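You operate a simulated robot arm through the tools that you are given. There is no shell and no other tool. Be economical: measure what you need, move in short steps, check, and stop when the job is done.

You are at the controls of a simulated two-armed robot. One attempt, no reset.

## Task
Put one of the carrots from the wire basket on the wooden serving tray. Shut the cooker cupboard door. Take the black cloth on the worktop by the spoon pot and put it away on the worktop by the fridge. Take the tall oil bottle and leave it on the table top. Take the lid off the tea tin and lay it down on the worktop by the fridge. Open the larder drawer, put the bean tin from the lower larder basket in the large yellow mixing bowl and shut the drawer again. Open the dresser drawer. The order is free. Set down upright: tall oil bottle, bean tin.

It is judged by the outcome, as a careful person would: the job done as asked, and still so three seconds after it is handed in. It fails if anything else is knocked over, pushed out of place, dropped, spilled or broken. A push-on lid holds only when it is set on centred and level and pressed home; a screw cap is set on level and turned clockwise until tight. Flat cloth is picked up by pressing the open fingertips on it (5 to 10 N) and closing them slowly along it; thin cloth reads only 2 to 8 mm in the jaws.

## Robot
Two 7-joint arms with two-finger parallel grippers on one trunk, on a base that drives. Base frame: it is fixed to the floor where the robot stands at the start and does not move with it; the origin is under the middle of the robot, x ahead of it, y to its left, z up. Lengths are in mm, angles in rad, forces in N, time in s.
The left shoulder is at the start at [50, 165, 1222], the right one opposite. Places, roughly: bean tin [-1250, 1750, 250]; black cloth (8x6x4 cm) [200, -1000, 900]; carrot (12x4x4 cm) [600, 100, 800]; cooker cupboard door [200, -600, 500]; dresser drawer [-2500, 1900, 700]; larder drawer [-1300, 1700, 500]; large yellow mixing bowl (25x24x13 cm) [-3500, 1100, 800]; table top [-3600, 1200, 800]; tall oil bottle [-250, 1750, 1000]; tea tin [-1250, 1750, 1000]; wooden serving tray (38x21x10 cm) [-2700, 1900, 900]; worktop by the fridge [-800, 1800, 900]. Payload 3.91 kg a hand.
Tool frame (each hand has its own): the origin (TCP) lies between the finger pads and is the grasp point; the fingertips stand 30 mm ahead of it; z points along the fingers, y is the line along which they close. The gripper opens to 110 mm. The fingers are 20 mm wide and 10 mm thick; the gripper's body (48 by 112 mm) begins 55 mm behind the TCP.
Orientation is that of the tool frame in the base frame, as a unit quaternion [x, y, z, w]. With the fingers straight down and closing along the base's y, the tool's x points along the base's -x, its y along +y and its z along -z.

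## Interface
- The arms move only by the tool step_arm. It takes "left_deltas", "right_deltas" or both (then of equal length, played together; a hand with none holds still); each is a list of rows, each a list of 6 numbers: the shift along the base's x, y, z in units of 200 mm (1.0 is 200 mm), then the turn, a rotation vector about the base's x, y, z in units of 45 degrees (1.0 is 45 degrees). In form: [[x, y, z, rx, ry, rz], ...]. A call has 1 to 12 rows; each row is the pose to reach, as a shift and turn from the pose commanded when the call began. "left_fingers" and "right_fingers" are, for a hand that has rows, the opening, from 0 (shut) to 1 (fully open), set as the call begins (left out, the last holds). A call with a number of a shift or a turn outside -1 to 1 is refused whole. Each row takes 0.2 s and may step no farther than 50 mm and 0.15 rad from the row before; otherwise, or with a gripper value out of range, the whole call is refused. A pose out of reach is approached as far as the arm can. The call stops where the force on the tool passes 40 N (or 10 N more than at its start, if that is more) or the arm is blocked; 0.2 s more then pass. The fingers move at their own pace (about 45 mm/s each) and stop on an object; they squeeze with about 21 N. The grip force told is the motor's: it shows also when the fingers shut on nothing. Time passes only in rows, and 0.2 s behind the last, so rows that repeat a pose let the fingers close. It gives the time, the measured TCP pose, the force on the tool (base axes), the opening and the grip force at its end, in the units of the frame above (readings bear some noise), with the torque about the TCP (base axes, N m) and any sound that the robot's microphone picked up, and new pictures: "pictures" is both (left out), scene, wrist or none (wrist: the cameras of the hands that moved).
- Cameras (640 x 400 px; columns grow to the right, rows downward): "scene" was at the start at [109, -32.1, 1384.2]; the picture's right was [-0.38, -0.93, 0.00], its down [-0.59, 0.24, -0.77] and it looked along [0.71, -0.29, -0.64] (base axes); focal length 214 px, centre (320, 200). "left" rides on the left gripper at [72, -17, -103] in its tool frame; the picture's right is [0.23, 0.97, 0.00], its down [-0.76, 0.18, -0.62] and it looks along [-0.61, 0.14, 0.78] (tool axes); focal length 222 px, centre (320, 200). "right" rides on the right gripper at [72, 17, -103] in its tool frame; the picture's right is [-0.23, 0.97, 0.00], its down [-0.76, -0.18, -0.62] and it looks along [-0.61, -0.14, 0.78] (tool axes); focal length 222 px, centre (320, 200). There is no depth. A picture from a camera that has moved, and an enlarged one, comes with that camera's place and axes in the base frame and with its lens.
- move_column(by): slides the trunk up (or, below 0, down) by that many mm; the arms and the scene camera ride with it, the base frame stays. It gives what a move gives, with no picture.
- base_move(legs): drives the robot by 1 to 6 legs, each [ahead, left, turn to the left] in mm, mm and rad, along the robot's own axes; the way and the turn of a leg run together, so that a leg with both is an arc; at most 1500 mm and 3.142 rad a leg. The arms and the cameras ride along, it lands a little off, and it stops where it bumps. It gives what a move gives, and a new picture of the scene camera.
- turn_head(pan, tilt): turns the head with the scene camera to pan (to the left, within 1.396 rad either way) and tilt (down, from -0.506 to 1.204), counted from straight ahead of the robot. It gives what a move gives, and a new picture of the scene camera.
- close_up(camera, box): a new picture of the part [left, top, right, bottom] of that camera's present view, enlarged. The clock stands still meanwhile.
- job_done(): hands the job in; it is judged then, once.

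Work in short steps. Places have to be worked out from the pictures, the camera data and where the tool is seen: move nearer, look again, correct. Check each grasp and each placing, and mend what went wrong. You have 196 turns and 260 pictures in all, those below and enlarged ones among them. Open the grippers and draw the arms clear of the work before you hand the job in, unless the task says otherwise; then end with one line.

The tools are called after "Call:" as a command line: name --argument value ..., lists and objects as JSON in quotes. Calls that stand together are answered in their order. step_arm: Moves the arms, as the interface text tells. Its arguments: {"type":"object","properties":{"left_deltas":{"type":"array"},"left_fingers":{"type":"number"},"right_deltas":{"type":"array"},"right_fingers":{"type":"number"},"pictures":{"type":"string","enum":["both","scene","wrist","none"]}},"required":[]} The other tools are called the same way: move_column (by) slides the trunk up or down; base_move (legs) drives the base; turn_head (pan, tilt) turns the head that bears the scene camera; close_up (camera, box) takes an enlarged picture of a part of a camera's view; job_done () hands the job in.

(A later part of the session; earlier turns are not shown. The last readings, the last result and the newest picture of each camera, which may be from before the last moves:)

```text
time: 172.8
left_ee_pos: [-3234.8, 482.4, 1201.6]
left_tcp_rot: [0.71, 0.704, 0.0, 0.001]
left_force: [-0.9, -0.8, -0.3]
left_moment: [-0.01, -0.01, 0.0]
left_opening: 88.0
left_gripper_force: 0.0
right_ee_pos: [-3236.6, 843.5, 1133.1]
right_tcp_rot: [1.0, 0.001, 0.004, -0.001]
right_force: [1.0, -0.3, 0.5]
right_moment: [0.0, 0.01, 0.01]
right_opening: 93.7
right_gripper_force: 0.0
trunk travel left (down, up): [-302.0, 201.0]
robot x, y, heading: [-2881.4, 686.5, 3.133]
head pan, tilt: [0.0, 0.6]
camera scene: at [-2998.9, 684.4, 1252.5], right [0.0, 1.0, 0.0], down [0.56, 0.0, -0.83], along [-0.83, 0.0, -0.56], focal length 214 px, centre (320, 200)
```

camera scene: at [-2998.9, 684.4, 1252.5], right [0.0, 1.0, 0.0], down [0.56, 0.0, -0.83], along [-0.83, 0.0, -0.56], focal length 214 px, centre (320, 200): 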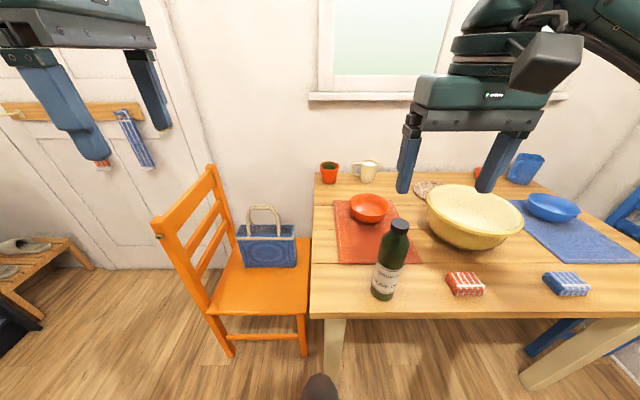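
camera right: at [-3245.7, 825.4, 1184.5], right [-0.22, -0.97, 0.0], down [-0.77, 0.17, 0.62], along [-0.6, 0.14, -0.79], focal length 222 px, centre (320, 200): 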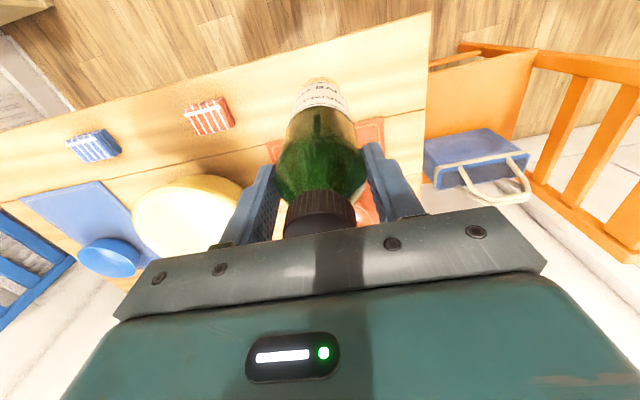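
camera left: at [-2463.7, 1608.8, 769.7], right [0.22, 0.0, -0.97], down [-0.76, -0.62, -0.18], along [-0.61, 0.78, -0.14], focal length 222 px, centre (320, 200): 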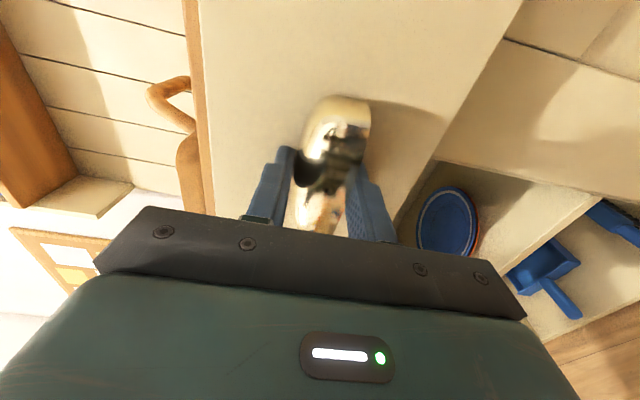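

Bottle stands on the table. Now return for the tea lid and the bean tin. First rotate the left hand back to its neutral orientation.

Call:
step_arm --left_deltas '[[0.1, 0, 0, 0, 0, -0.18], [0.2, 0, 0, 0, 0, -0.36], [0.3, 0, 0, 0, 0, -0.54], [0.3, 0, 0, 0, 0, -0.7], [0.3, 0, 0, 0, 0, -0.86], [0.3, 0, 0, 0, 0, -1.0]]' --left_fingers 1.0 --pictures "none"

Call:
step_arm --left_deltas '[[0, 0, 0, 0, 0, -0.18], [0, 0, 0, 0, 0, -0.36], [0, 0, 0, 0, 0, -0.54], [0, 0, 0, 0, 0, -0.7], [0, 0, 0, 0, 0, -0.86], [0, 0, 0, 0, 0, -1.0]]' --pictures "none"

Call:
base_move --legs '[[-1500, 0, 0], [-250, 0, 0], [0, 0, -1.566], [380, 0, 0]]'

```text
time: 174.2
left_ee_pos: [-3175.7, 482.8, 1201.7]
left_tcp_rot: [0.926, 0.377, 0.0, 0.0]
left_force: [-0.4, -0.7, 0.5]
left_moment: [0.01, 0.02, -0.01]
left_opening: 110.0
left_gripper_force: 0.1
right_ee_pos: [-3237.2, 842.6, 1131.9]
right_tcp_rot: [1.0, 0.001, 0.005, -0.001]
right_force: [-0.9, 0.5, 0.0]
right_moment: [-0.03, 0.02, 0.02]
right_opening: 93.7
right_gripper_force: 0.2
trunk travel left (down, up): [-302.0, 201.0]
robot x, y, heading: [-2879.7, 687.1, 3.142]
head pan, tilt: [0.0, 0.6]
```

```text
time: 175.6
left_ee_pos: [-3174.8, 482.5, 1201.3]
left_tcp_rot: [1.0, -0.005, 0.0, 0.001]
left_force: [-0.1, 0.2, -0.3]
left_moment: [-0.03, 0.01, 0.0]
left_opening: 110.0
left_gripper_force: 0.0
right_ee_pos: [-3237.0, 842.3, 1130.9]
right_tcp_rot: [1.0, 0.001, 0.004, 0.0]
right_force: [-0.2, 0.6, 0.1]
right_moment: [0.01, -0.01, 0.01]
right_opening: 93.5
right_gripper_force: 0.2
trunk travel left (down, up): [-302.0, 201.0]
robot x, y, heading: [-2884.2, 686.5, 3.139]
head pan, tilt: [0.0, 0.6]
```

```text
time: 190.2
left_ee_pos: [-1363.3, 1354.3, 1202.7]
left_tcp_rot: [0.717, -0.697, -0.001, -0.001]
left_force: [0.5, 0.3, -0.4]
left_moment: [-0.01, -0.01, -0.01]
left_opening: 109.9
left_gripper_force: 0.1
right_ee_pos: [-1004.8, 1429.0, 1132.1]
right_tcp_rot: [0.721, -0.693, 0.004, 0.003]
right_force: [0.1, 0.2, -0.3]
right_moment: [0.01, -0.01, 0.0]
right_opening: 93.2
right_gripper_force: 0.0
trunk travel left (down, up): [-302.0, 201.0]
robot x, y, heading: [-1151.3, 1066.6, 1.606]
head pan, tilt: [0.0, 0.6]
camera scene: at [-1153.4, 1186.6, 1252.4], right [1.0, 0.03, 0.0], down [0.02, -0.57, -0.82], along [-0.03, 0.82, -0.57], focal length 214 px, centre (320, 200)
```

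scene: 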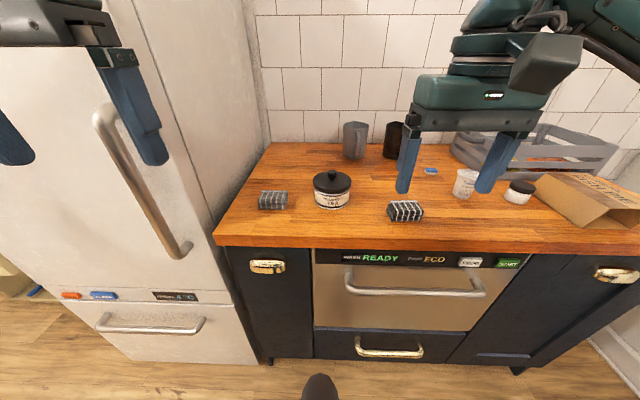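

Tin is where I left it. Straighten heading, approach a little and raise the trunk.

Call:
base_move --legs '[[80, 0, -0.035]]'

Call:
move_column --by 50

Call:
turn_head --pan 0.0 --tilt 0.75

```text
time: 191.2
left_ee_pos: [-1353.2, 1442.3, 1200.8]
left_tcp_rot: [-0.705, 0.71, 0.0, 0.001]
left_force: [-0.4, 0.5, -0.8]
left_moment: [-0.01, 0.0, 0.01]
left_opening: 110.0
left_gripper_force: 0.0
right_ee_pos: [-992.0, 1503.6, 1132.0]
right_tcp_rot: [0.708, -0.706, 0.005, 0.002]
right_force: [0.3, 0.8, 0.0]
right_moment: [-0.04, 0.02, -0.02]
right_opening: 93.6
right_gripper_force: 0.0
trunk travel left (down, up): [-302.0, 201.0]
robot x, y, heading: [-1153.3, 1144.6, 1.572]
head pan, tilt: [0.0, 0.6]
camera scene: at [-1150.3, 1266.6, 1252.4], right [1.0, 0.0, 0.0], down [0.0, -0.57, -0.82], along [0.0, 0.82, -0.57], focal length 214 px, centre (320, 200)
```

scene: 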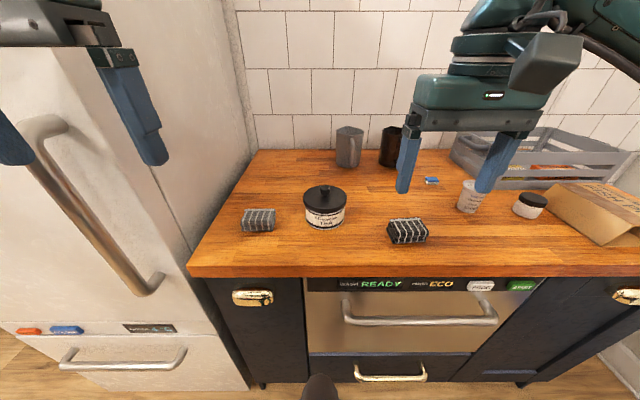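

```text
time: 192.2
left_ee_pos: [-1353.3, 1442.1, 1251.3]
left_tcp_rot: [-0.705, 0.71, 0.001, 0.0]
left_force: [0.0, 0.6, 0.1]
left_moment: [0.02, -0.01, 0.0]
left_opening: 110.2
left_gripper_force: 0.1
right_ee_pos: [-993.7, 1503.7, 1182.1]
right_tcp_rot: [0.708, -0.706, 0.003, 0.002]
right_force: [0.4, 0.6, 0.2]
right_moment: [0.01, 0.01, -0.02]
right_opening: 93.5
right_gripper_force: 0.0
trunk travel left (down, up): [-352.0, 151.0]
robot x, y, heading: [-1152.9, 1147.8, 1.567]
head pan, tilt: [0.0, 0.6]
```

```text
time: 192.8
left_ee_pos: [-1354.1, 1440.5, 1251.9]
left_tcp_rot: [-0.705, 0.709, 0.0, 0.0]
left_force: [-1.1, -1.1, -0.5]
left_moment: [0.01, -0.02, 0.01]
left_opening: 110.1
left_gripper_force: 0.2
right_ee_pos: [-993.2, 1502.9, 1183.3]
right_tcp_rot: [0.709, -0.705, 0.003, 0.002]
right_force: [0.2, -0.7, -0.2]
right_moment: [-0.02, 0.02, 0.01]
right_opening: 93.3
right_gripper_force: 0.0
trunk travel left (down, up): [-352.0, 151.0]
robot x, y, heading: [-1150.4, 1151.8, 1.568]
head pan, tilt: [0.0, 0.75]
camera scene: at [-1150.4, 1260.3, 1289.6], right [1.0, 0.0, 0.0], down [0.0, -0.68, -0.73], along [0.0, 0.73, -0.68], focal length 214 px, centre (320, 200)
```

scene: 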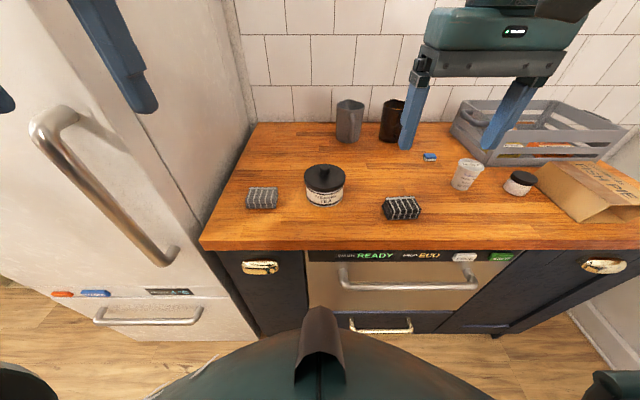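

Bring the left hand toward the tin with 45° forward pitch (first stage).

Call:
step_arm --left_deltas '[[0.15, 0.07, -0.1, 0.17, 0, 0], [0.3, 0.14, -0.2, 0.34, 0, 0], [0.45, 0.2, -0.3, 0.51, 0, 0], [0.6, 0.27, -0.4, 0.68, 0, 0], [0.75, 0.34, -0.5, 0.85, 0, 0], [0.9, 0.4, -0.6, 1.0, 0, 0]]' --left_fingers 1.0 --pictures "none"

Call:
step_arm --left_deltas '[[0.06, 0.1, -0.15, 0, 0, 0], [0.12, 0.2, -0.3, 0, 0, 0], [0.175, 0.32, -0.5, 0, 0, 0]]' --pictures "both"

```text
time: 194.2
left_ee_pos: [-1173.5, 1522.0, 1132.8]
left_tcp_rot: [-0.65, 0.656, 0.272, 0.271]
left_force: [0.5, -0.2, 0.0]
left_moment: [0.0, -0.01, -0.01]
left_opening: 110.2
left_gripper_force: 0.1
right_ee_pos: [-992.7, 1503.0, 1182.8]
right_tcp_rot: [0.707, -0.707, 0.004, 0.003]
right_force: [-0.3, 0.5, -0.5]
right_moment: [-0.01, 0.03, 0.0]
right_opening: 93.4
right_gripper_force: 0.0
trunk travel left (down, up): [-352.0, 151.0]
robot x, y, heading: [-1152.7, 1147.8, 1.568]
head pan, tilt: [0.0, 0.75]
```

```text
time: 195.1
left_ee_pos: [-1138.4, 1586.6, 1031.7]
left_tcp_rot: [-0.65, 0.656, 0.272, 0.27]
left_force: [-0.8, -0.1, 0.1]
left_moment: [0.05, -0.01, 0.03]
left_opening: 110.0
left_gripper_force: 0.0
right_ee_pos: [-991.9, 1503.5, 1182.2]
right_tcp_rot: [0.708, -0.706, 0.004, 0.002]
right_force: [0.0, 0.0, 0.3]
right_moment: [-0.02, -0.02, 0.01]
right_opening: 93.7
right_gripper_force: 0.0
trunk travel left (down, up): [-352.0, 151.0]
robot x, y, heading: [-1150.3, 1150.1, 1.569]
head pan, tilt: [0.0, 0.75]
camera scene: at [-1150.2, 1260.8, 1289.6], right [1.0, 0.0, 0.0], down [0.0, -0.68, -0.73], along [0.0, 0.73, -0.68], focal length 214 px, centre (320, 200)
camera left: at [-1122.0, 1462.0, 1054.1], right [-0.98, -0.15, -0.16], down [-0.17, 0.1, 0.98], along [-0.14, 0.98, -0.12], focal length 222 px, centre (320, 200)
```

scene: 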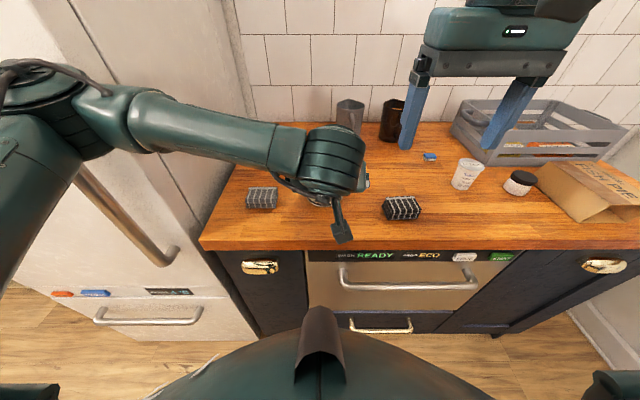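
left: 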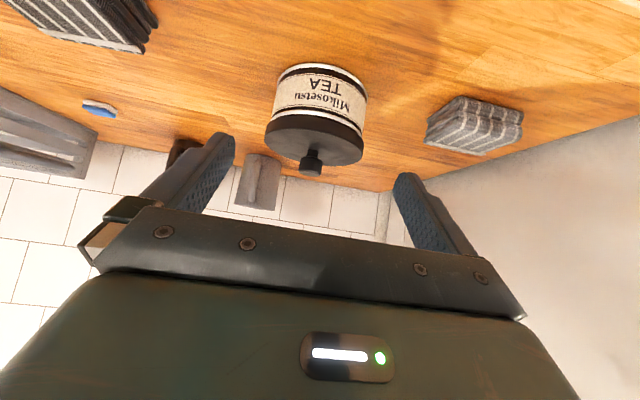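

Aligned. Advance diagonally so the fingers straddle the tin body.

Call:
step_arm --left_deltas '[[0.005, 0.1, -0.11, 0, 0, 0], [0.005, 0.2, -0.22, 0, 0, 0], [0.005, 0.29, -0.32, 0, 0, 0], [0.005, 0.365, -0.405, 0, 0, 0]]' --pictures "wrist"

```text
time: 196.1
left_ee_pos: [-1137.3, 1658.6, 948.8]
left_tcp_rot: [-0.65, 0.656, 0.272, 0.269]
left_force: [-0.9, 1.5, -0.8]
left_moment: [-0.02, 0.0, -0.02]
left_opening: 110.0
left_gripper_force: 0.1
right_ee_pos: [-991.8, 1503.3, 1182.1]
right_tcp_rot: [0.708, -0.706, 0.004, 0.002]
right_force: [-0.7, -0.6, 0.2]
right_moment: [-0.02, 0.02, 0.01]
right_opening: 93.5
right_gripper_force: 0.0
trunk travel left (down, up): [-352.0, 151.0]
robot x, y, heading: [-1153.1, 1147.8, 1.564]
head pan, tilt: [0.0, 0.75]
camera left: at [-1120.5, 1534.5, 972.8], right [-0.98, -0.15, -0.16], down [-0.17, 0.1, 0.98], along [-0.14, 0.98, -0.12], focal length 222 px, centre (320, 200)
```

left: 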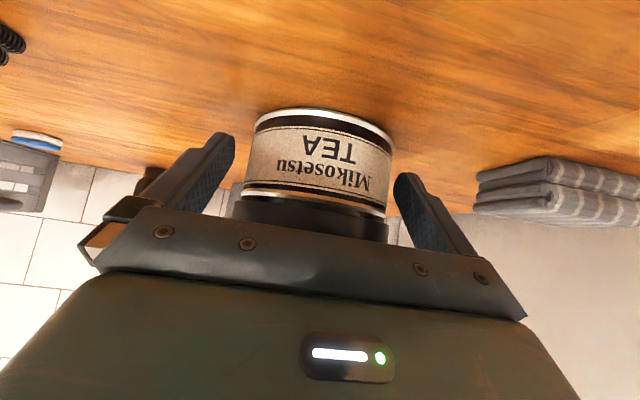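

Call:
step_arm --left_deltas '[[0, 0, 0, 0, 0, 0], [0, 0, 0, 0, 0, 0], [0, 0, 0, 0, 0, 0]]' --left_fingers 0.0 --pictures "wrist"

```text
time: 196.8
left_ee_pos: [-1136.0, 1657.3, 949.3]
left_tcp_rot: [-0.65, 0.656, 0.273, 0.27]
left_force: [-0.1, -0.7, -0.2]
left_moment: [0.0, -0.02, -0.01]
left_opening: 93.1
left_gripper_force: 21.1
right_ee_pos: [-992.8, 1503.3, 1183.1]
right_tcp_rot: [0.709, -0.705, 0.002, 0.002]
right_force: [0.3, 0.2, 0.6]
right_moment: [0.01, -0.03, 0.0]
right_opening: 93.4
right_gripper_force: 0.0
trunk travel left (down, up): [-352.0, 151.0]
robot x, y, heading: [-1151.0, 1151.3, 1.563]
head pan, tilt: [0.0, 0.75]
camera left: at [-1120.4, 1534.1, 973.1], right [-0.98, -0.15, -0.16], down [-0.17, 0.1, 0.98], along [-0.14, 0.98, -0.12], focal length 222 px, centre (320, 200)
```

left: 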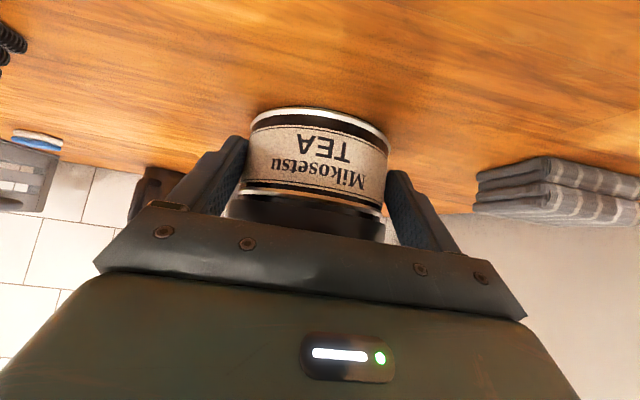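

Tin held by the left hand. Bring the right hand over the knob.

Call:
step_arm --right_deltas '[[0, 0.22, 0.05, 0, 0, 0], [0, 0.44, 0.1, 0, 0, 0], [0, 0.66, 0.1, 0, 0, 0], [-0.1, 0.86, 0.1, 0, 0, 0], [-0.3, 0.86, 0.1, 0, 0, 0], [-0.52, 0.86, 0, 0, 0, 0], [-0.725, 0.86, -0.1, 0, 0, 0], [-0.725, 0.86, -0.3, 0, 0, 0], [-0.725, 0.86, -0.5, 0, 0, 0]]' --right_fingers 0.5 --pictures "both"

```text
time: 198.8
left_ee_pos: [-1137.0, 1658.2, 951.1]
left_tcp_rot: [-0.65, 0.655, 0.272, 0.271]
left_force: [0.3, -0.5, 0.7]
left_moment: [-0.02, 0.02, 0.0]
left_opening: 93.0
left_gripper_force: 21.3
right_ee_pos: [-1138.0, 1674.6, 1082.2]
right_tcp_rot: [0.708, -0.706, 0.003, 0.002]
right_force: [0.1, -0.2, 0.8]
right_moment: [0.0, 0.04, 0.01]
right_opening: 55.2
right_gripper_force: 0.1
trunk travel left (down, up): [-352.0, 151.0]
robot x, y, heading: [-1151.4, 1147.3, 1.567]
head pan, tilt: [0.0, 0.75]
camera scene: at [-1150.4, 1260.5, 1289.6], right [1.0, 0.0, 0.0], down [0.0, -0.68, -0.73], along [0.0, 0.73, -0.68], focal length 214 px, centre (320, 200)
camera right: at [-1154.3, 1604.2, 1186.2], right [-0.97, 0.22, 0.0], down [0.17, 0.77, 0.62], along [0.14, 0.6, -0.79], focal length 222 px, centre (320, 200)
```

scene: 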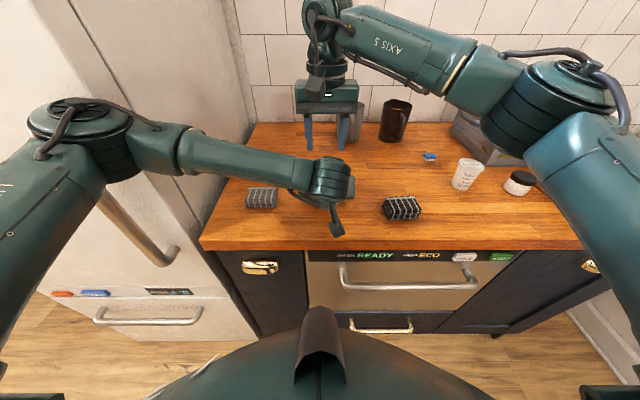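
right: 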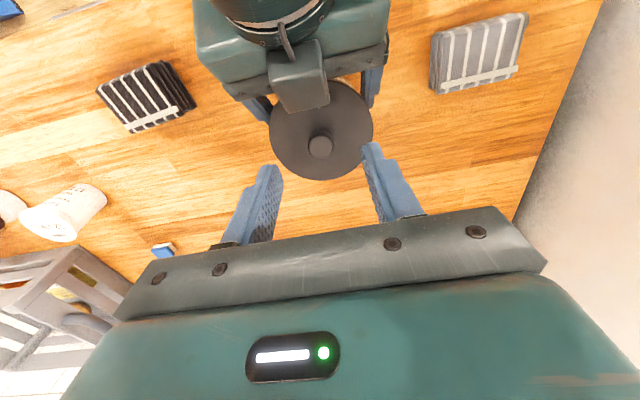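

Clear, though tight. Descend over the knob and grip it.

Call:
step_arm --right_deltas '[[0, 0.01, -0.12, 0, 0, 0], [0, 0.01, -0.24, 0, 0, 0], [0, 0.01, -0.31, 0, 0, 0], [0, 0.01, -0.35, 0, 0, 0]]' --pictures "none"

Call:
step_arm --right_deltas '[[0, 0, 0, 0, 0, 0], [0, 0, 0, 0, 0, 0], [0, 0, 0, 0, 0, 0], [0, 0, 0, 0, 0, 0]]' --right_fingers 0 --pictures "none"

```text
time: 199.8
left_ee_pos: [-1136.9, 1658.6, 950.0]
left_tcp_rot: [-0.651, 0.655, 0.273, 0.27]
left_force: [0.0, 0.6, -0.5]
left_moment: [-0.05, -0.02, 0.01]
left_opening: 92.7
left_gripper_force: 20.9
right_ee_pos: [-1137.7, 1677.7, 1012.1]
right_tcp_rot: [0.708, -0.706, 0.004, 0.001]
right_force: [-0.5, 0.0, 0.7]
right_moment: [-0.02, 0.01, 0.01]
right_opening: 55.0
right_gripper_force: 0.1
trunk travel left (down, up): [-352.0, 151.0]
robot x, y, heading: [-1152.6, 1146.3, 1.569]
head pan, tilt: [0.0, 0.75]
```

```text
time: 200.8
left_ee_pos: [-1137.3, 1658.9, 950.7]
left_tcp_rot: [-0.65, 0.656, 0.272, 0.271]
left_force: [0.4, -0.5, 0.2]
left_moment: [-0.07, -0.03, 0.0]
left_opening: 92.5
left_gripper_force: 20.8
right_ee_pos: [-1137.4, 1678.1, 1013.2]
right_tcp_rot: [0.709, -0.705, 0.003, 0.002]
right_force: [0.2, 0.9, -0.1]
right_moment: [-0.03, -0.01, 0.0]
right_opening: 21.8
right_gripper_force: 20.8
trunk travel left (down, up): [-352.0, 151.0]
robot x, y, heading: [-1150.8, 1148.3, 1.572]
head pan, tilt: [0.0, 0.75]
heard: snap
```

Knob gripped. Pull upward while the left hand holds the tin.

Call:
step_arm --right_deltas '[[0, 0, 0.02, 0, 0, 0], [0, 0, 0.05, 0, 0, 0], [0, 0, 0.1, 0, 0, 0], [0, 0, 0.2, 0, 0, 0], [0, 0, 0.3, 0, 0, 0]]' --pictures "wrist"

```text
time: 202.1
left_ee_pos: [-1136.7, 1658.1, 951.2]
left_tcp_rot: [-0.65, 0.656, 0.272, 0.27]
left_force: [-1.0, 0.5, 1.5]
left_moment: [0.13, -0.02, 0.01]
left_opening: 92.5
left_gripper_force: 20.8
right_ee_pos: [-1137.4, 1676.9, 1075.1]
right_tcp_rot: [0.708, -0.706, 0.003, 0.003]
right_force: [-0.2, -0.7, 0.0]
right_moment: [0.0, -0.02, 0.04]
right_opening: 0.0
right_gripper_force: 20.8
trunk travel left (down, up): [-352.0, 151.0]
robot x, y, heading: [-1151.8, 1148.4, 1.564]
head pan, tilt: [0.0, 0.75]
camera right: at [-1154.3, 1605.5, 1177.9], right [-0.97, 0.22, 0.0], down [0.17, 0.77, 0.62], along [0.14, 0.6, -0.79], focal length 222 px, centre (320, 200)
```

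right: 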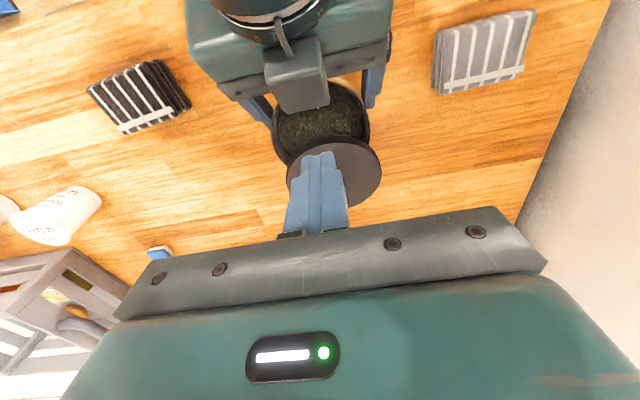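

The lid came free but slipped from the fingers. Look closely at where it lies.

Call:
close_up --camera "right" --box '[240, 60, 420, 240]'

Call:
close_up --camera "scene" --box '[250, 80, 410, 230]'

Call:
close_up --camera "left" --box '[160, 60, 480, 260]'

```text
2.22 times, centred on (330, 150) of right
camera zoom: at [-1154.3, 1605.5, 1177.9], right [-0.97, 0.22, 0.0], down [0.17, 0.77, 0.62], along [0.14, 0.6, -0.79], focal length 494 px, centre (298, 311)
```

zoom: 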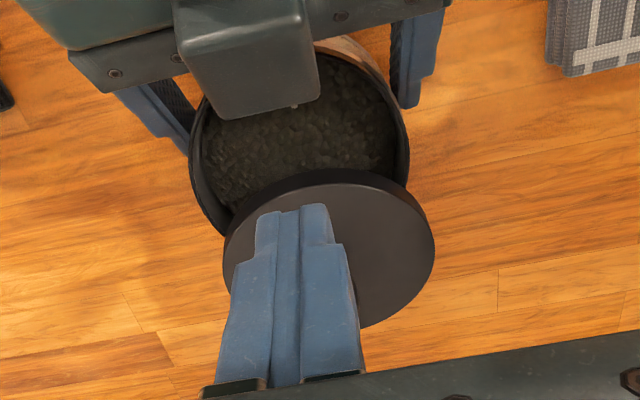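

```text
2.67 times, centred on (330, 155) of scene
camera zoom: at [-1150.5, 1259.9, 1289.7], right [1.0, 0.0, 0.0], down [0.0, -0.68, -0.73], along [0.0, 0.73, -0.68], focal length 572 px, centre (293, 320)
```

zoom: 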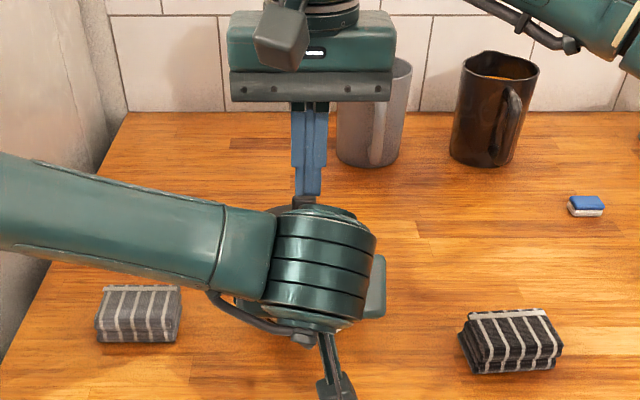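

```text
2.00 times, centred on (320, 160) of left
camera zoom: at [-1120.6, 1533.9, 973.0], right [-0.98, -0.16, -0.15], down [-0.17, 0.1, 0.98], along [-0.14, 0.98, -0.12], focal length 444 px, centre (320, 280)
```

zoom: 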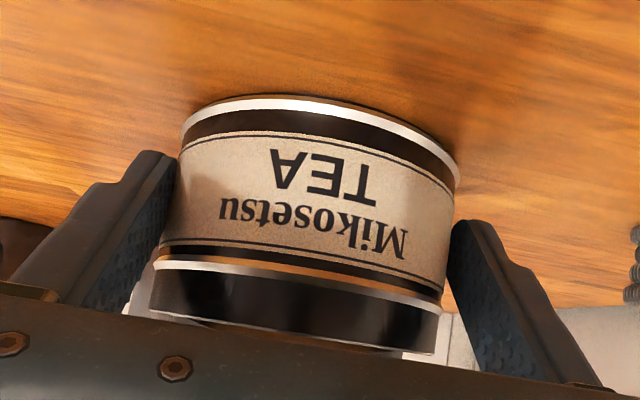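

The lid may be mid-motion. Let a little time pass without moving and look again.

Call:
step_arm --right_deltas '[[0, 0, 0, 0, 0, 0], [0, 0, 0, 0, 0, 0]]' --pictures "wrist"

```text
time: 202.7
left_ee_pos: [-1137.3, 1658.2, 949.6]
left_tcp_rot: [-0.651, 0.656, 0.273, 0.269]
left_force: [-0.2, -1.4, -0.2]
left_moment: [0.05, -0.02, 0.03]
left_opening: 92.5
left_gripper_force: 21.4
right_ee_pos: [-1137.9, 1677.8, 1072.8]
right_tcp_rot: [0.708, -0.706, 0.002, 0.002]
right_force: [-0.2, 0.1, -0.3]
right_moment: [-0.01, 0.05, 0.01]
right_opening: 0.0
right_gripper_force: 20.6
trunk travel left (down, up): [-352.0, 151.0]
robot x, y, heading: [-1148.7, 1150.9, 1.565]
head pan, tilt: [0.0, 0.75]
camera right: at [-1154.1, 1606.0, 1176.5], right [-0.97, 0.22, 0.0], down [0.17, 0.77, 0.62], along [0.14, 0.6, -0.79], focal length 222 px, centre (320, 200)
```

right: 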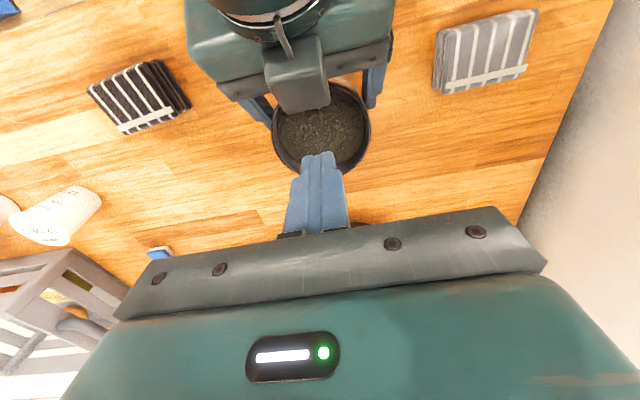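

The lid fell behind the tin onto the worktop. Raise the right hand to see it.

Call:
step_arm --right_deltas '[[0, 0, 0.2, 0, 0, 0], [0, 0, 0.4, 0, 0, 0], [0, -0.15, 0.5, 0, 0, 0], [0, -0.35, 0.5, 0, 0, 0], [0, -0.5, 0.5, 0, 0, 0]]' --right_fingers 0.6 --pictures "both"

```text
time: 203.8
left_ee_pos: [-1136.1, 1657.5, 949.7]
left_tcp_rot: [-0.651, 0.655, 0.273, 0.27]
left_force: [-0.3, -0.5, -1.4]
left_moment: [-0.06, 0.0, 0.02]
left_opening: 92.3
left_gripper_force: 21.3
right_ee_pos: [-1138.2, 1576.6, 1173.5]
right_tcp_rot: [0.708, -0.706, 0.004, 0.002]
right_force: [0.1, -0.1, 0.6]
right_moment: [0.01, 0.02, -0.01]
right_opening: 66.0
right_gripper_force: 0.1
trunk travel left (down, up): [-352.0, 151.0]
robot x, y, heading: [-1148.6, 1148.6, 1.567]
head pan, tilt: [0.0, 0.75]
camera scene: at [-1150.3, 1260.2, 1289.6], right [1.0, 0.0, 0.0], down [0.0, -0.68, -0.73], along [0.0, 0.73, -0.68], focal length 214 px, centre (320, 200)
camera right: at [-1154.5, 1505.7, 1277.1], right [-0.97, 0.23, 0.0], down [0.17, 0.77, 0.62], along [0.14, 0.6, -0.79], focal length 222 px, centre (320, 200)
```

scene: 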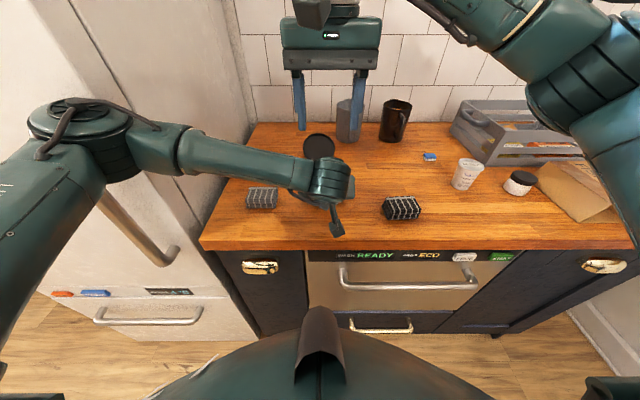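
right: 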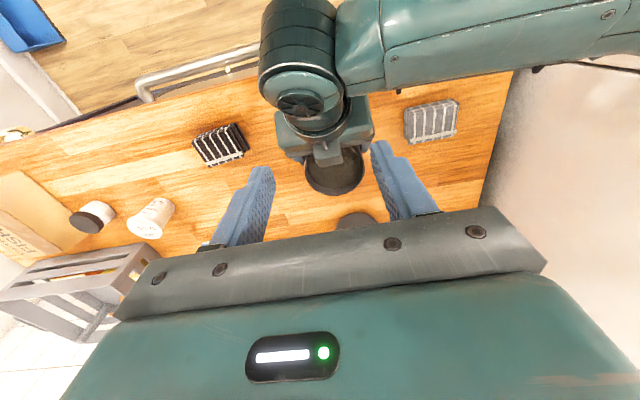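

Call:
close_up --camera "scene" --box '[240, 90, 400, 230]'

```text
2.86 times, centred on (320, 160) of scene
camera zoom: at [-1150.3, 1260.2, 1289.6], right [1.0, 0.0, 0.0], down [0.0, -0.68, -0.73], along [0.0, 0.73, -0.68], focal length 613 px, centre (320, 314)
```

zoom: 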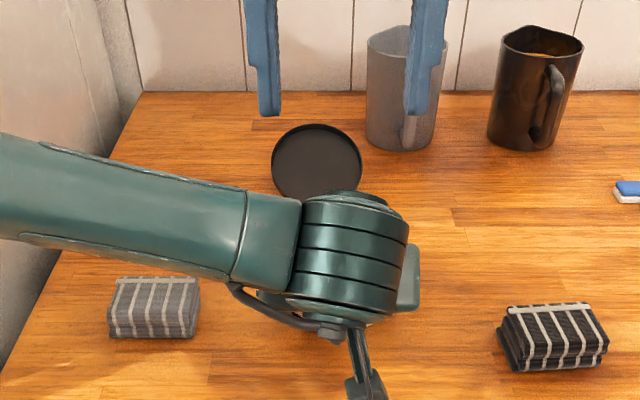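

The lid lies upside down on the worktop behind the tin, at rest. Release the tin and withdraw the left hand along its axis.

Call:
step_arm --left_deltas '[[0, 0, 0, 0, 0, 0], [0, 0, 0, 0, 0, 0], [0, -0.1, 0.1, 0, 0, 0], [0, -0.25, 0.25, 0, 0, 0], [0, -0.4, 0.4, 0, 0, 0], [0, -0.55, 0.55, 0, 0, 0], [-0.15, -0.6, 0.65, 0, 0, 0], [-0.35, -0.6, 0.7, 0, 0, 0], [-0.55, -0.6, 0.7, 0, 0, 0]]' --left_fingers 1.0 --pictures "scene"

Call:
close_up --camera "scene" --box '[240, 90, 400, 230]'

```text
time: 205.8
left_ee_pos: [-1249.2, 1538.7, 1091.7]
left_tcp_rot: [-0.651, 0.655, 0.272, 0.27]
left_force: [-0.8, -0.4, 0.2]
left_moment: [-0.03, -0.03, -0.01]
left_opening: 109.9
left_gripper_force: 0.1
right_ee_pos: [-1139.4, 1577.3, 1172.6]
right_tcp_rot: [0.708, -0.706, 0.003, 0.001]
right_force: [-0.2, -0.9, 0.5]
right_moment: [0.0, -0.01, -0.02]
right_opening: 65.6
right_gripper_force: 0.1
trunk travel left (down, up): [-352.0, 151.0]
robot x, y, heading: [-1149.9, 1147.6, 1.562]
head pan, tilt: [0.0, 0.75]
camera scene: at [-1151.3, 1260.2, 1289.6], right [1.0, 0.0, 0.0], down [0.0, -0.68, -0.73], along [0.0, 0.73, -0.68], focal length 214 px, centre (320, 200)
```

scene: 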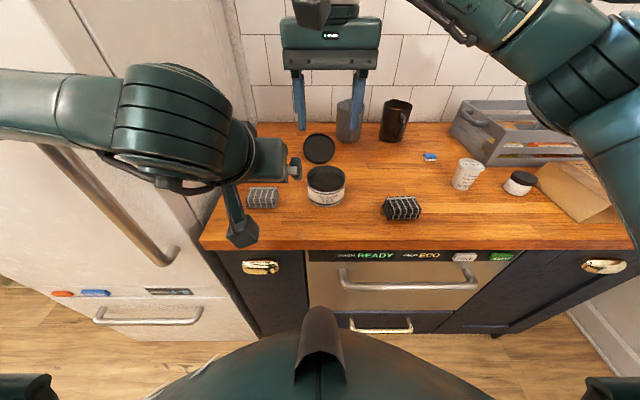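

```text
2.86 times, centred on (320, 160) of scene
camera zoom: at [-1151.3, 1260.2, 1289.6], right [1.0, 0.0, 0.0], down [0.0, -0.68, -0.73], along [0.0, 0.73, -0.68], focal length 613 px, centre (320, 314)
```

zoom: 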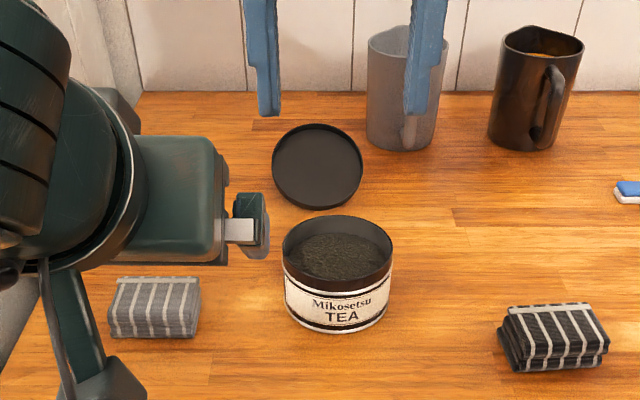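

Lid is off, at rest on the worktop; no tea spilled. Now the larder: front with cup handle at about (-1298,1530,798). Back off, lower, and orient the left hand forward with vertical jaws.

Call:
base_move --legs '[[-230, 0, 0.005]]'

Call:
move_column --by -150

Call:
step_arm --left_deltas '[[-0.03, 0, -0.05, 0.065, -0.158, 0.065], [-0.06, 0, -0.1, 0.13, -0.317, 0.13], [-0.1, 0, -0.15, 0.195, -0.475, 0.195], [-0.15, 0, -0.2, 0.26, -0.633, 0.26], [-0.2, 0, -0.25, 0.325, -0.79, 0.325], [-0.25, 0, -0.3, 0.39, -0.95, 0.39]]' --left_fingers 0.7 --pictures "none"

Call:
step_arm --left_deltas '[[0, 0, -0.07, 0.065, -0.158, 0.065], [0, 0, -0.14, 0.13, -0.317, 0.13], [0, 0, -0.21, 0.195, -0.475, 0.195], [0, 0, -0.28, 0.26, -0.633, 0.26], [0, 0, -0.35, 0.325, -0.79, 0.325], [0, 0, -0.42, 0.39, -0.95, 0.39]]' --pictures "both"

```text
time: 207.6
left_ee_pos: [-1249.2, 1306.8, 1091.5]
left_tcp_rot: [-0.652, 0.654, 0.274, 0.27]
left_force: [-0.4, -0.7, -0.1]
left_moment: [0.03, -0.02, 0.0]
left_opening: 109.9
left_gripper_force: 0.0
right_ee_pos: [-1139.7, 1347.2, 1173.3]
right_tcp_rot: [0.71, -0.705, 0.003, 0.002]
right_force: [0.5, 0.1, -0.4]
right_moment: [0.02, 0.03, 0.05]
right_opening: 65.9
right_gripper_force: 0.1
trunk travel left (down, up): [-352.0, 151.0]
robot x, y, heading: [-1151.7, 923.8, 1.578]
head pan, tilt: [0.0, 0.75]
camera scene: at [-1151.0, 1030.4, 1289.7], right [1.0, 0.0, 0.0], down [0.0, -0.68, -0.73], along [0.0, 0.73, -0.68], focal length 214 px, centre (320, 200)
```

scene: 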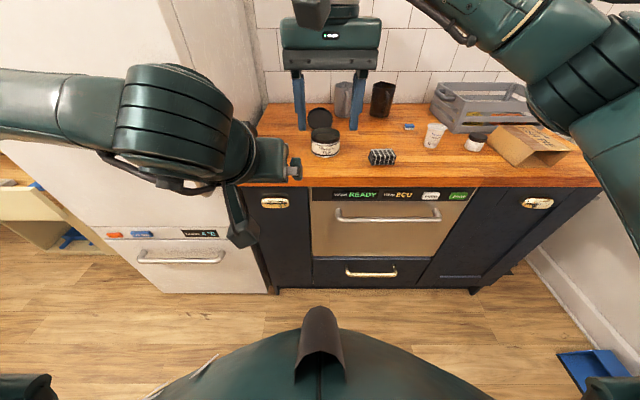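

```text
time: 209.3
left_ee_pos: [-1250.0, 1308.5, 941.9]
left_tcp_rot: [-0.652, 0.654, 0.272, 0.27]
left_force: [0.6, 0.2, 0.5]
left_moment: [-0.02, -0.04, -0.01]
left_opening: 110.3
left_gripper_force: 0.1
right_ee_pos: [-1140.5, 1349.0, 1022.4]
right_tcp_rot: [0.71, -0.704, 0.004, 0.002]
right_force: [0.1, -0.9, 0.2]
right_moment: [0.01, 0.01, -0.04]
right_opening: 65.8
right_gripper_force: 0.1
trunk travel left (down, up): [-202.0, 301.0]
robot x, y, heading: [-1150.8, 920.4, 1.568]
head pan, tilt: [0.0, 0.75]
```

```text
time: 210.7
left_ee_pos: [-1282.9, 1357.0, 878.5]
left_tcp_rot: [0.748, -0.369, -0.153, -0.53]
left_force: [0.1, -0.3, 0.1]
left_moment: [0.04, -0.01, 0.02]
left_opening: 76.6
left_gripper_force: 0.0
left hand out of reach, approached as far as the arm can: row 3, 4, 5, 6
right_ee_pos: [-1141.1, 1348.8, 1024.3]
right_tcp_rot: [0.709, -0.705, 0.004, 0.002]
right_force: [0.2, 0.1, 0.3]
right_moment: [-0.03, 0.03, 0.03]
right_opening: 65.9
right_gripper_force: 0.1
trunk travel left (down, up): [-202.0, 301.0]
robot x, y, heading: [-1152.5, 920.3, 1.575]
head pan, tilt: [0.0, 0.75]
```

```text
time: 212.1
left_ee_pos: [-1234.3, 1341.4, 822.3]
left_tcp_rot: [0.708, 0.004, 0.001, -0.707]
left_force: [0.7, 0.1, 0.3]
left_moment: [0.01, -0.04, 0.0]
left_opening: 77.0
left_gripper_force: 0.1
left hand out of reach, approached as far as the arm can: row 1, 2, 3, 4, 5, 6
right_ee_pos: [-1141.5, 1348.7, 1021.6]
right_tcp_rot: [0.709, -0.705, 0.003, 0.003]
right_force: [0.0, 0.2, -0.2]
right_moment: [-0.01, -0.02, 0.02]
right_opening: 66.0
right_gripper_force: 0.1
trunk travel left (down, up): [-202.0, 301.0]
robot x, y, heading: [-1153.1, 920.3, 1.575]
head pan, tilt: [0.0, 0.75]
camera scene: at [-1151.2, 1031.1, 1139.6], right [1.0, 0.0, 0.0], down [0.0, -0.68, -0.73], along [0.0, 0.73, -0.68], focal length 214 px, centre (320, 200)
camera left: at [-1161.2, 1239.7, 841.9], right [0.23, 0.0, -0.97], down [-0.76, -0.63, -0.18], along [-0.61, 0.78, -0.15], focal length 222 px, centre (320, 200)
```

scene: 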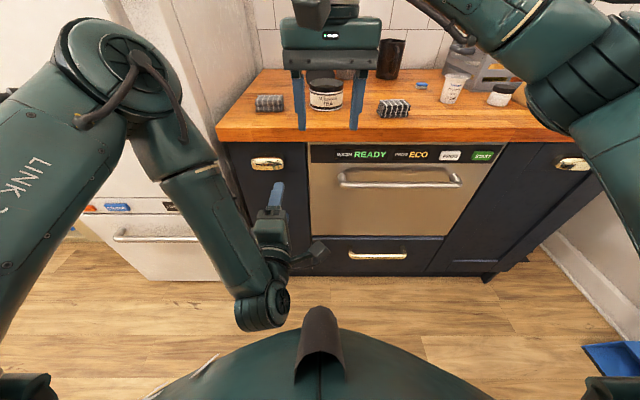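
left: 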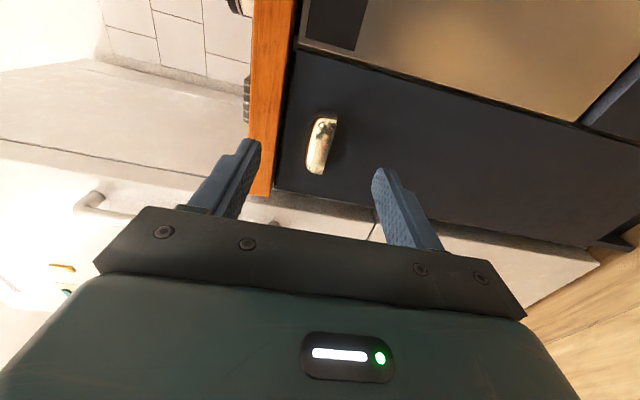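

Handle at about (-1296,1539,808). Advance with the jaws around it.

Call:
step_arm --left_deltas '[[-0.15, 0.1, -0.03, 0, 0, 0], [-0.31, 0.25, -0.055, 0, 0, 0], [-0.31, 0.45, -0.055, 0, 0, 0], [-0.31, 0.65, -0.055, 0, 0, 0], [-0.31, 0.8, -0.055, 0, 0, 0], [-0.31, 0.83, -0.055, 0, 0, 0]]' --left_fingers 0.7 --pictures "wrist"

```text
time: 213.5
left_ee_pos: [-1214.5, 1461.4, 860.2]
left_tcp_rot: [0.708, 0.004, 0.001, -0.707]
left_force: [-0.7, 0.4, -0.6]
left_moment: [0.01, 0.02, -0.02]
left_opening: 77.1
left_gripper_force: 0.2
left hand out of reach, approached as far as the arm can: row 1, 2, 3, 4, 5, 6
right_ee_pos: [-1140.8, 1349.7, 1023.1]
right_tcp_rot: [0.71, -0.705, 0.004, 0.002]
right_force: [-0.8, -0.7, -0.4]
right_moment: [-0.01, 0.0, 0.01]
right_opening: 66.0
right_gripper_force: 0.0
trunk travel left (down, up): [-202.0, 301.0]
robot x, y, heading: [-1154.1, 919.8, 1.574]
head pan, tilt: [0.0, 0.75]
camera left: at [-1140.4, 1358.8, 878.9], right [0.23, 0.0, -0.97], down [-0.76, -0.63, -0.18], along [-0.61, 0.78, -0.15], focal length 222 px, centre (320, 200)
```

left: 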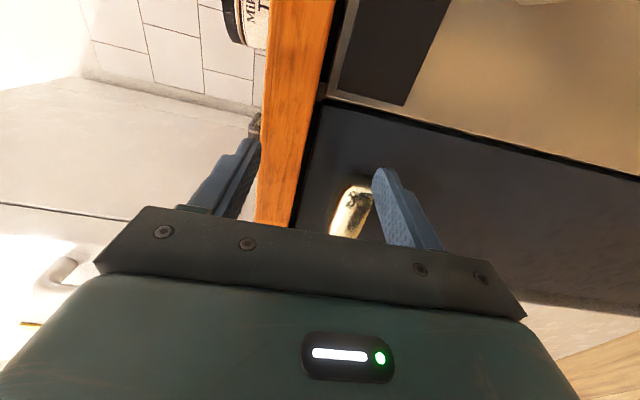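

Reach limited on this side (as at the dresser, the handle should lie slightly right of the robot's centre). Pull the hand back and shift the base left ~205.

Call:
step_arm --left_deltas '[[0, -0.2, -0.1, 0, 0, 0], [0.05, -0.4, -0.2, 0, 0, 0], [0.1, -0.6, -0.25, 0, 0, 0]]' --pictures "none"

Call:
base_move --legs '[[0, 205, 0]]'

Call:
close_up --camera "left" --box '[0, 0, 640, 400]'

```text
time: 214.3
left_ee_pos: [-1194.0, 1340.4, 810.5]
left_tcp_rot: [-0.707, 0.0, -0.002, 0.707]
left_force: [0.1, -0.7, -0.7]
left_moment: [-0.01, 0.0, 0.0]
left_opening: 77.0
left_gripper_force: 0.1
right_ee_pos: [-1140.5, 1347.1, 1024.5]
right_tcp_rot: [0.71, -0.705, 0.002, 0.002]
right_force: [1.1, 0.2, 0.1]
right_moment: [0.01, 0.01, 0.01]
right_opening: 66.0
right_gripper_force: 0.1
trunk travel left (down, up): [-202.0, 301.0]
robot x, y, heading: [-1151.1, 917.9, 1.57]
head pan, tilt: [0.0, 0.75]
```

```text
time: 215.9
left_ee_pos: [-1399.1, 1340.3, 810.4]
left_tcp_rot: [0.708, 0.001, 0.003, -0.706]
left_force: [0.9, -0.2, 1.3]
left_moment: [0.01, -0.01, 0.0]
left_opening: 77.1
left_gripper_force: 0.1
right_ee_pos: [-1344.4, 1347.3, 1023.0]
right_tcp_rot: [0.709, -0.705, 0.004, 0.003]
right_force: [-0.6, -1.2, 0.2]
right_moment: [-0.02, 0.01, -0.02]
right_opening: 66.1
right_gripper_force: 0.0
trunk travel left (down, up): [-202.0, 301.0]
robot x, y, heading: [-1358.4, 915.7, 1.572]
head pan, tilt: [0.0, 0.75]
camera scene: at [-1355.6, 1030.6, 1139.6], right [1.0, 0.0, 0.0], down [0.0, -0.68, -0.73], along [0.0, 0.73, -0.68], focal length 214 px, centre (320, 200)
```

scene: 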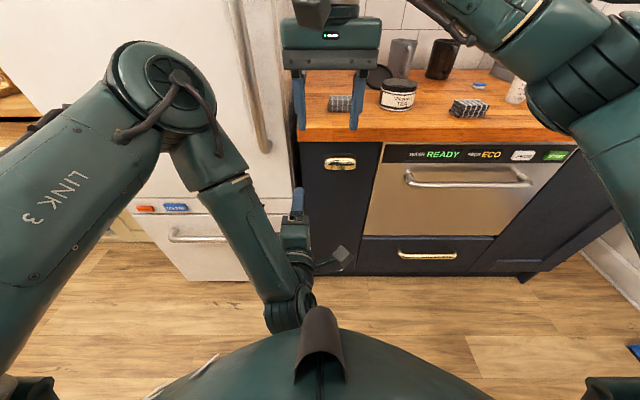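

```text
1.00 times, centred on (320, 200) of left
camera zoom: at [-1326.5, 1238.1, 828.7], right [0.23, 0.0, -0.97], down [-0.76, -0.62, -0.18], along [-0.6, 0.78, -0.14], focal length 222 px, centre (320, 200)
```

zoom: 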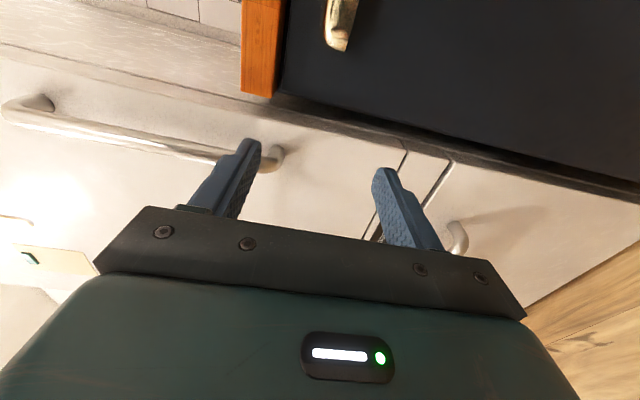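

Handle at (-1298,1539,808). Move across and advance.

Call:
step_arm --left_deltas '[[0.2, 0, 0, 0, 0, 0], [0.4, 0.05, 0, 0, 0, 0], [0.505, 0.2, 0, 0, 0, 0], [0.505, 0.4, 0, 0, 0, 0], [0.505, 0.6, 0, 0, 0, 0], [0.505, 0.75, 0, 0, 0, 0], [0.505, 0.83, 0, 0, 0, 0]]' --pictures "wrist"

```text
time: 217.6
left_ee_pos: [-1297.6, 1506.7, 810.8]
left_tcp_rot: [0.707, 0.001, 0.003, -0.707]
left_force: [0.0, 0.4, 0.4]
left_moment: [-0.01, -0.04, 0.02]
left_opening: 76.8
left_gripper_force: 0.1
right_ee_pos: [-1344.2, 1348.5, 1023.3]
right_tcp_rot: [0.71, -0.705, 0.004, 0.002]
right_force: [-0.3, 0.7, -0.4]
right_moment: [0.01, -0.01, -0.03]
right_opening: 66.1
right_gripper_force: 0.1
trunk travel left (down, up): [-202.0, 301.0]
robot x, y, heading: [-1356.8, 916.6, 1.569]
head pan, tilt: [0.0, 0.75]
camera left: at [-1225.5, 1404.6, 828.9], right [0.23, 0.0, -0.97], down [-0.76, -0.62, -0.18], along [-0.6, 0.78, -0.14], focal length 222 px, centre (320, 200)
```

left: 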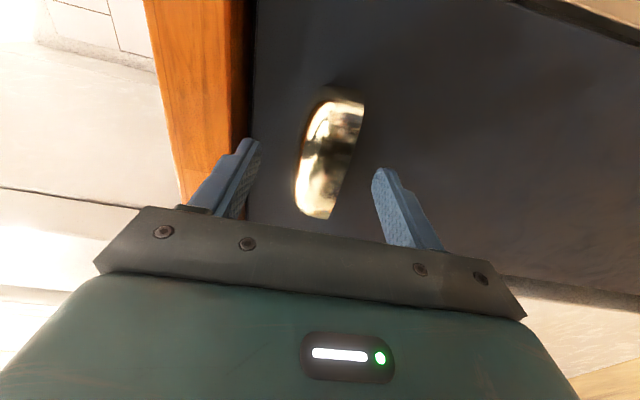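

Call:
step_arm --left_deltas '[[0, 0.03, 0.01, 0, 0, 0], [0, 0.06, 0.015, 0, 0, 0]]' --pictures "none"

Call:
step_arm --left_deltas '[[0, 0, 0, 0, 0, 0], [0, 0, 0, 0, 0, 0], [0, 0, 0, 0, 0, 0], [0, 0, 0, 0, 0, 0]]' --left_fingers 0 --pictures "none"

```text
time: 218.2
left_ee_pos: [-1298.2, 1519.2, 813.0]
left_tcp_rot: [-0.707, 0.0, -0.002, 0.707]
left_force: [-0.3, 0.4, 0.0]
left_moment: [0.0, 0.01, 0.01]
left_opening: 76.9
left_gripper_force: 0.0
right_ee_pos: [-1344.7, 1347.6, 1023.3]
right_tcp_rot: [0.71, -0.705, 0.004, 0.002]
right_force: [-0.4, -0.3, -0.5]
right_moment: [-0.01, 0.01, -0.03]
right_opening: 65.9
right_gripper_force: 0.1
trunk travel left (down, up): [-202.0, 301.0]
robot x, y, heading: [-1356.5, 917.9, 1.571]
head pan, tilt: [0.0, 0.75]
```

```text
time: 219.2
left_ee_pos: [-1297.6, 1518.1, 812.2]
left_tcp_rot: [0.708, 0.0, 0.002, -0.706]
left_force: [-0.6, -1.5, -7.9]
left_moment: [0.57, 0.29, 0.04]
left_opening: 33.8
left_gripper_force: 44.7
right_ee_pos: [-1344.4, 1347.4, 1023.4]
right_tcp_rot: [0.709, -0.705, 0.003, 0.003]
right_force: [0.3, 0.5, 0.1]
right_moment: [-0.03, 0.0, 0.01]
right_opening: 66.1
right_gripper_force: 0.0
trunk travel left (down, up): [-202.0, 301.0]
robot x, y, heading: [-1357.9, 918.8, 1.576]
head pan, tilt: [0.0, 0.75]
```

Handle pinched. Pull with the arm 180 mm.

Call:
step_arm --left_deltas '[[0, -0.1, 0, 0, 0, 0], [0, -0.2, 0, 0, 0, 0], [0, -0.32, 0, 0, 0, 0], [0, -0.44, 0, 0, 0, 0], [0, -0.56, 0, 0, 0, 0], [0, -0.68, 0, 0, 0, 0], [0, -0.8, 0, 0, 0, 0]]' --pictures "scene"

```text
time: 220.8
left_ee_pos: [-1297.8, 1359.0, 812.6]
left_tcp_rot: [0.709, 0.0, 0.002, -0.705]
left_force: [1.0, 0.5, -17.0]
left_moment: [0.43, 0.49, 0.9]
left_opening: 33.7
left_gripper_force: 44.8
right_ee_pos: [-1343.9, 1349.3, 1022.1]
right_tcp_rot: [0.709, -0.705, 0.004, 0.002]
right_force: [0.6, 0.1, -0.2]
right_moment: [0.01, 0.0, 0.0]
right_opening: 66.0
right_gripper_force: 0.1
trunk travel left (down, up): [-202.0, 301.0]
robot x, y, heading: [-1357.1, 914.2, 1.572]
head pan, tilt: [0.0, 0.75]
camera scene: at [-1355.0, 1031.7, 1139.3], right [1.0, 0.0, 0.0], down [0.0, -0.68, -0.73], along [0.0, 0.73, -0.68], focal length 214 px, centre (320, 200)
```

scene: 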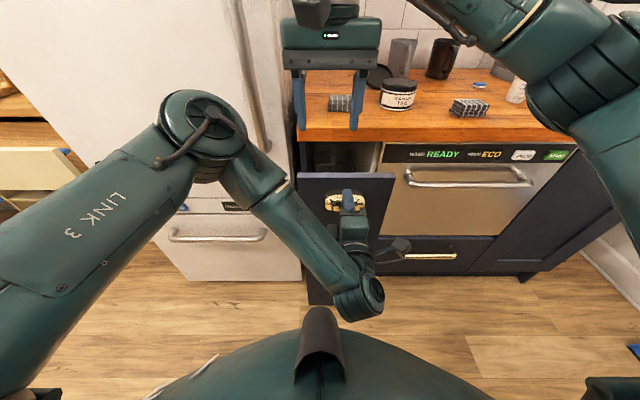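

It opens as a pull-out larder. Draw it further with the base (250 mm).

Call:
base_move --legs '[[-250, 0, 0]]'

```text
time: 222.6
left_ee_pos: [-1298.0, 1109.9, 812.0]
left_tcp_rot: [0.709, 0.0, 0.001, -0.706]
left_force: [-7.1, -1.7, -22.0]
left_moment: [0.38, 0.54, 0.42]
left_opening: 33.7
left_gripper_force: 44.6
right_ee_pos: [-1344.1, 1100.0, 1022.1]
right_tcp_rot: [0.709, -0.705, 0.004, 0.003]
right_force: [-0.1, 0.2, 0.2]
right_moment: [-0.03, -0.04, -0.03]
right_opening: 66.3
right_gripper_force: 0.1
trunk travel left (down, up): [-202.0, 301.0]
robot x, y, heading: [-1357.2, 669.4, 1.572]
head pan, tilt: [0.0, 0.75]
camera scene: at [-1355.4, 782.7, 1139.4], right [1.0, 0.0, 0.0], down [0.0, -0.68, -0.73], along [0.0, 0.73, -0.68], focal length 214 px, centre (320, 200)
```

scene: 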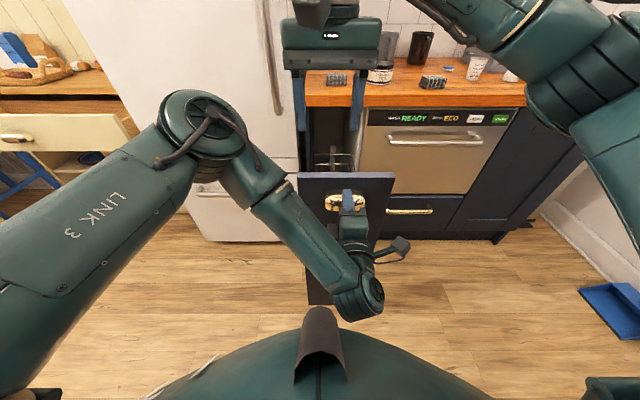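

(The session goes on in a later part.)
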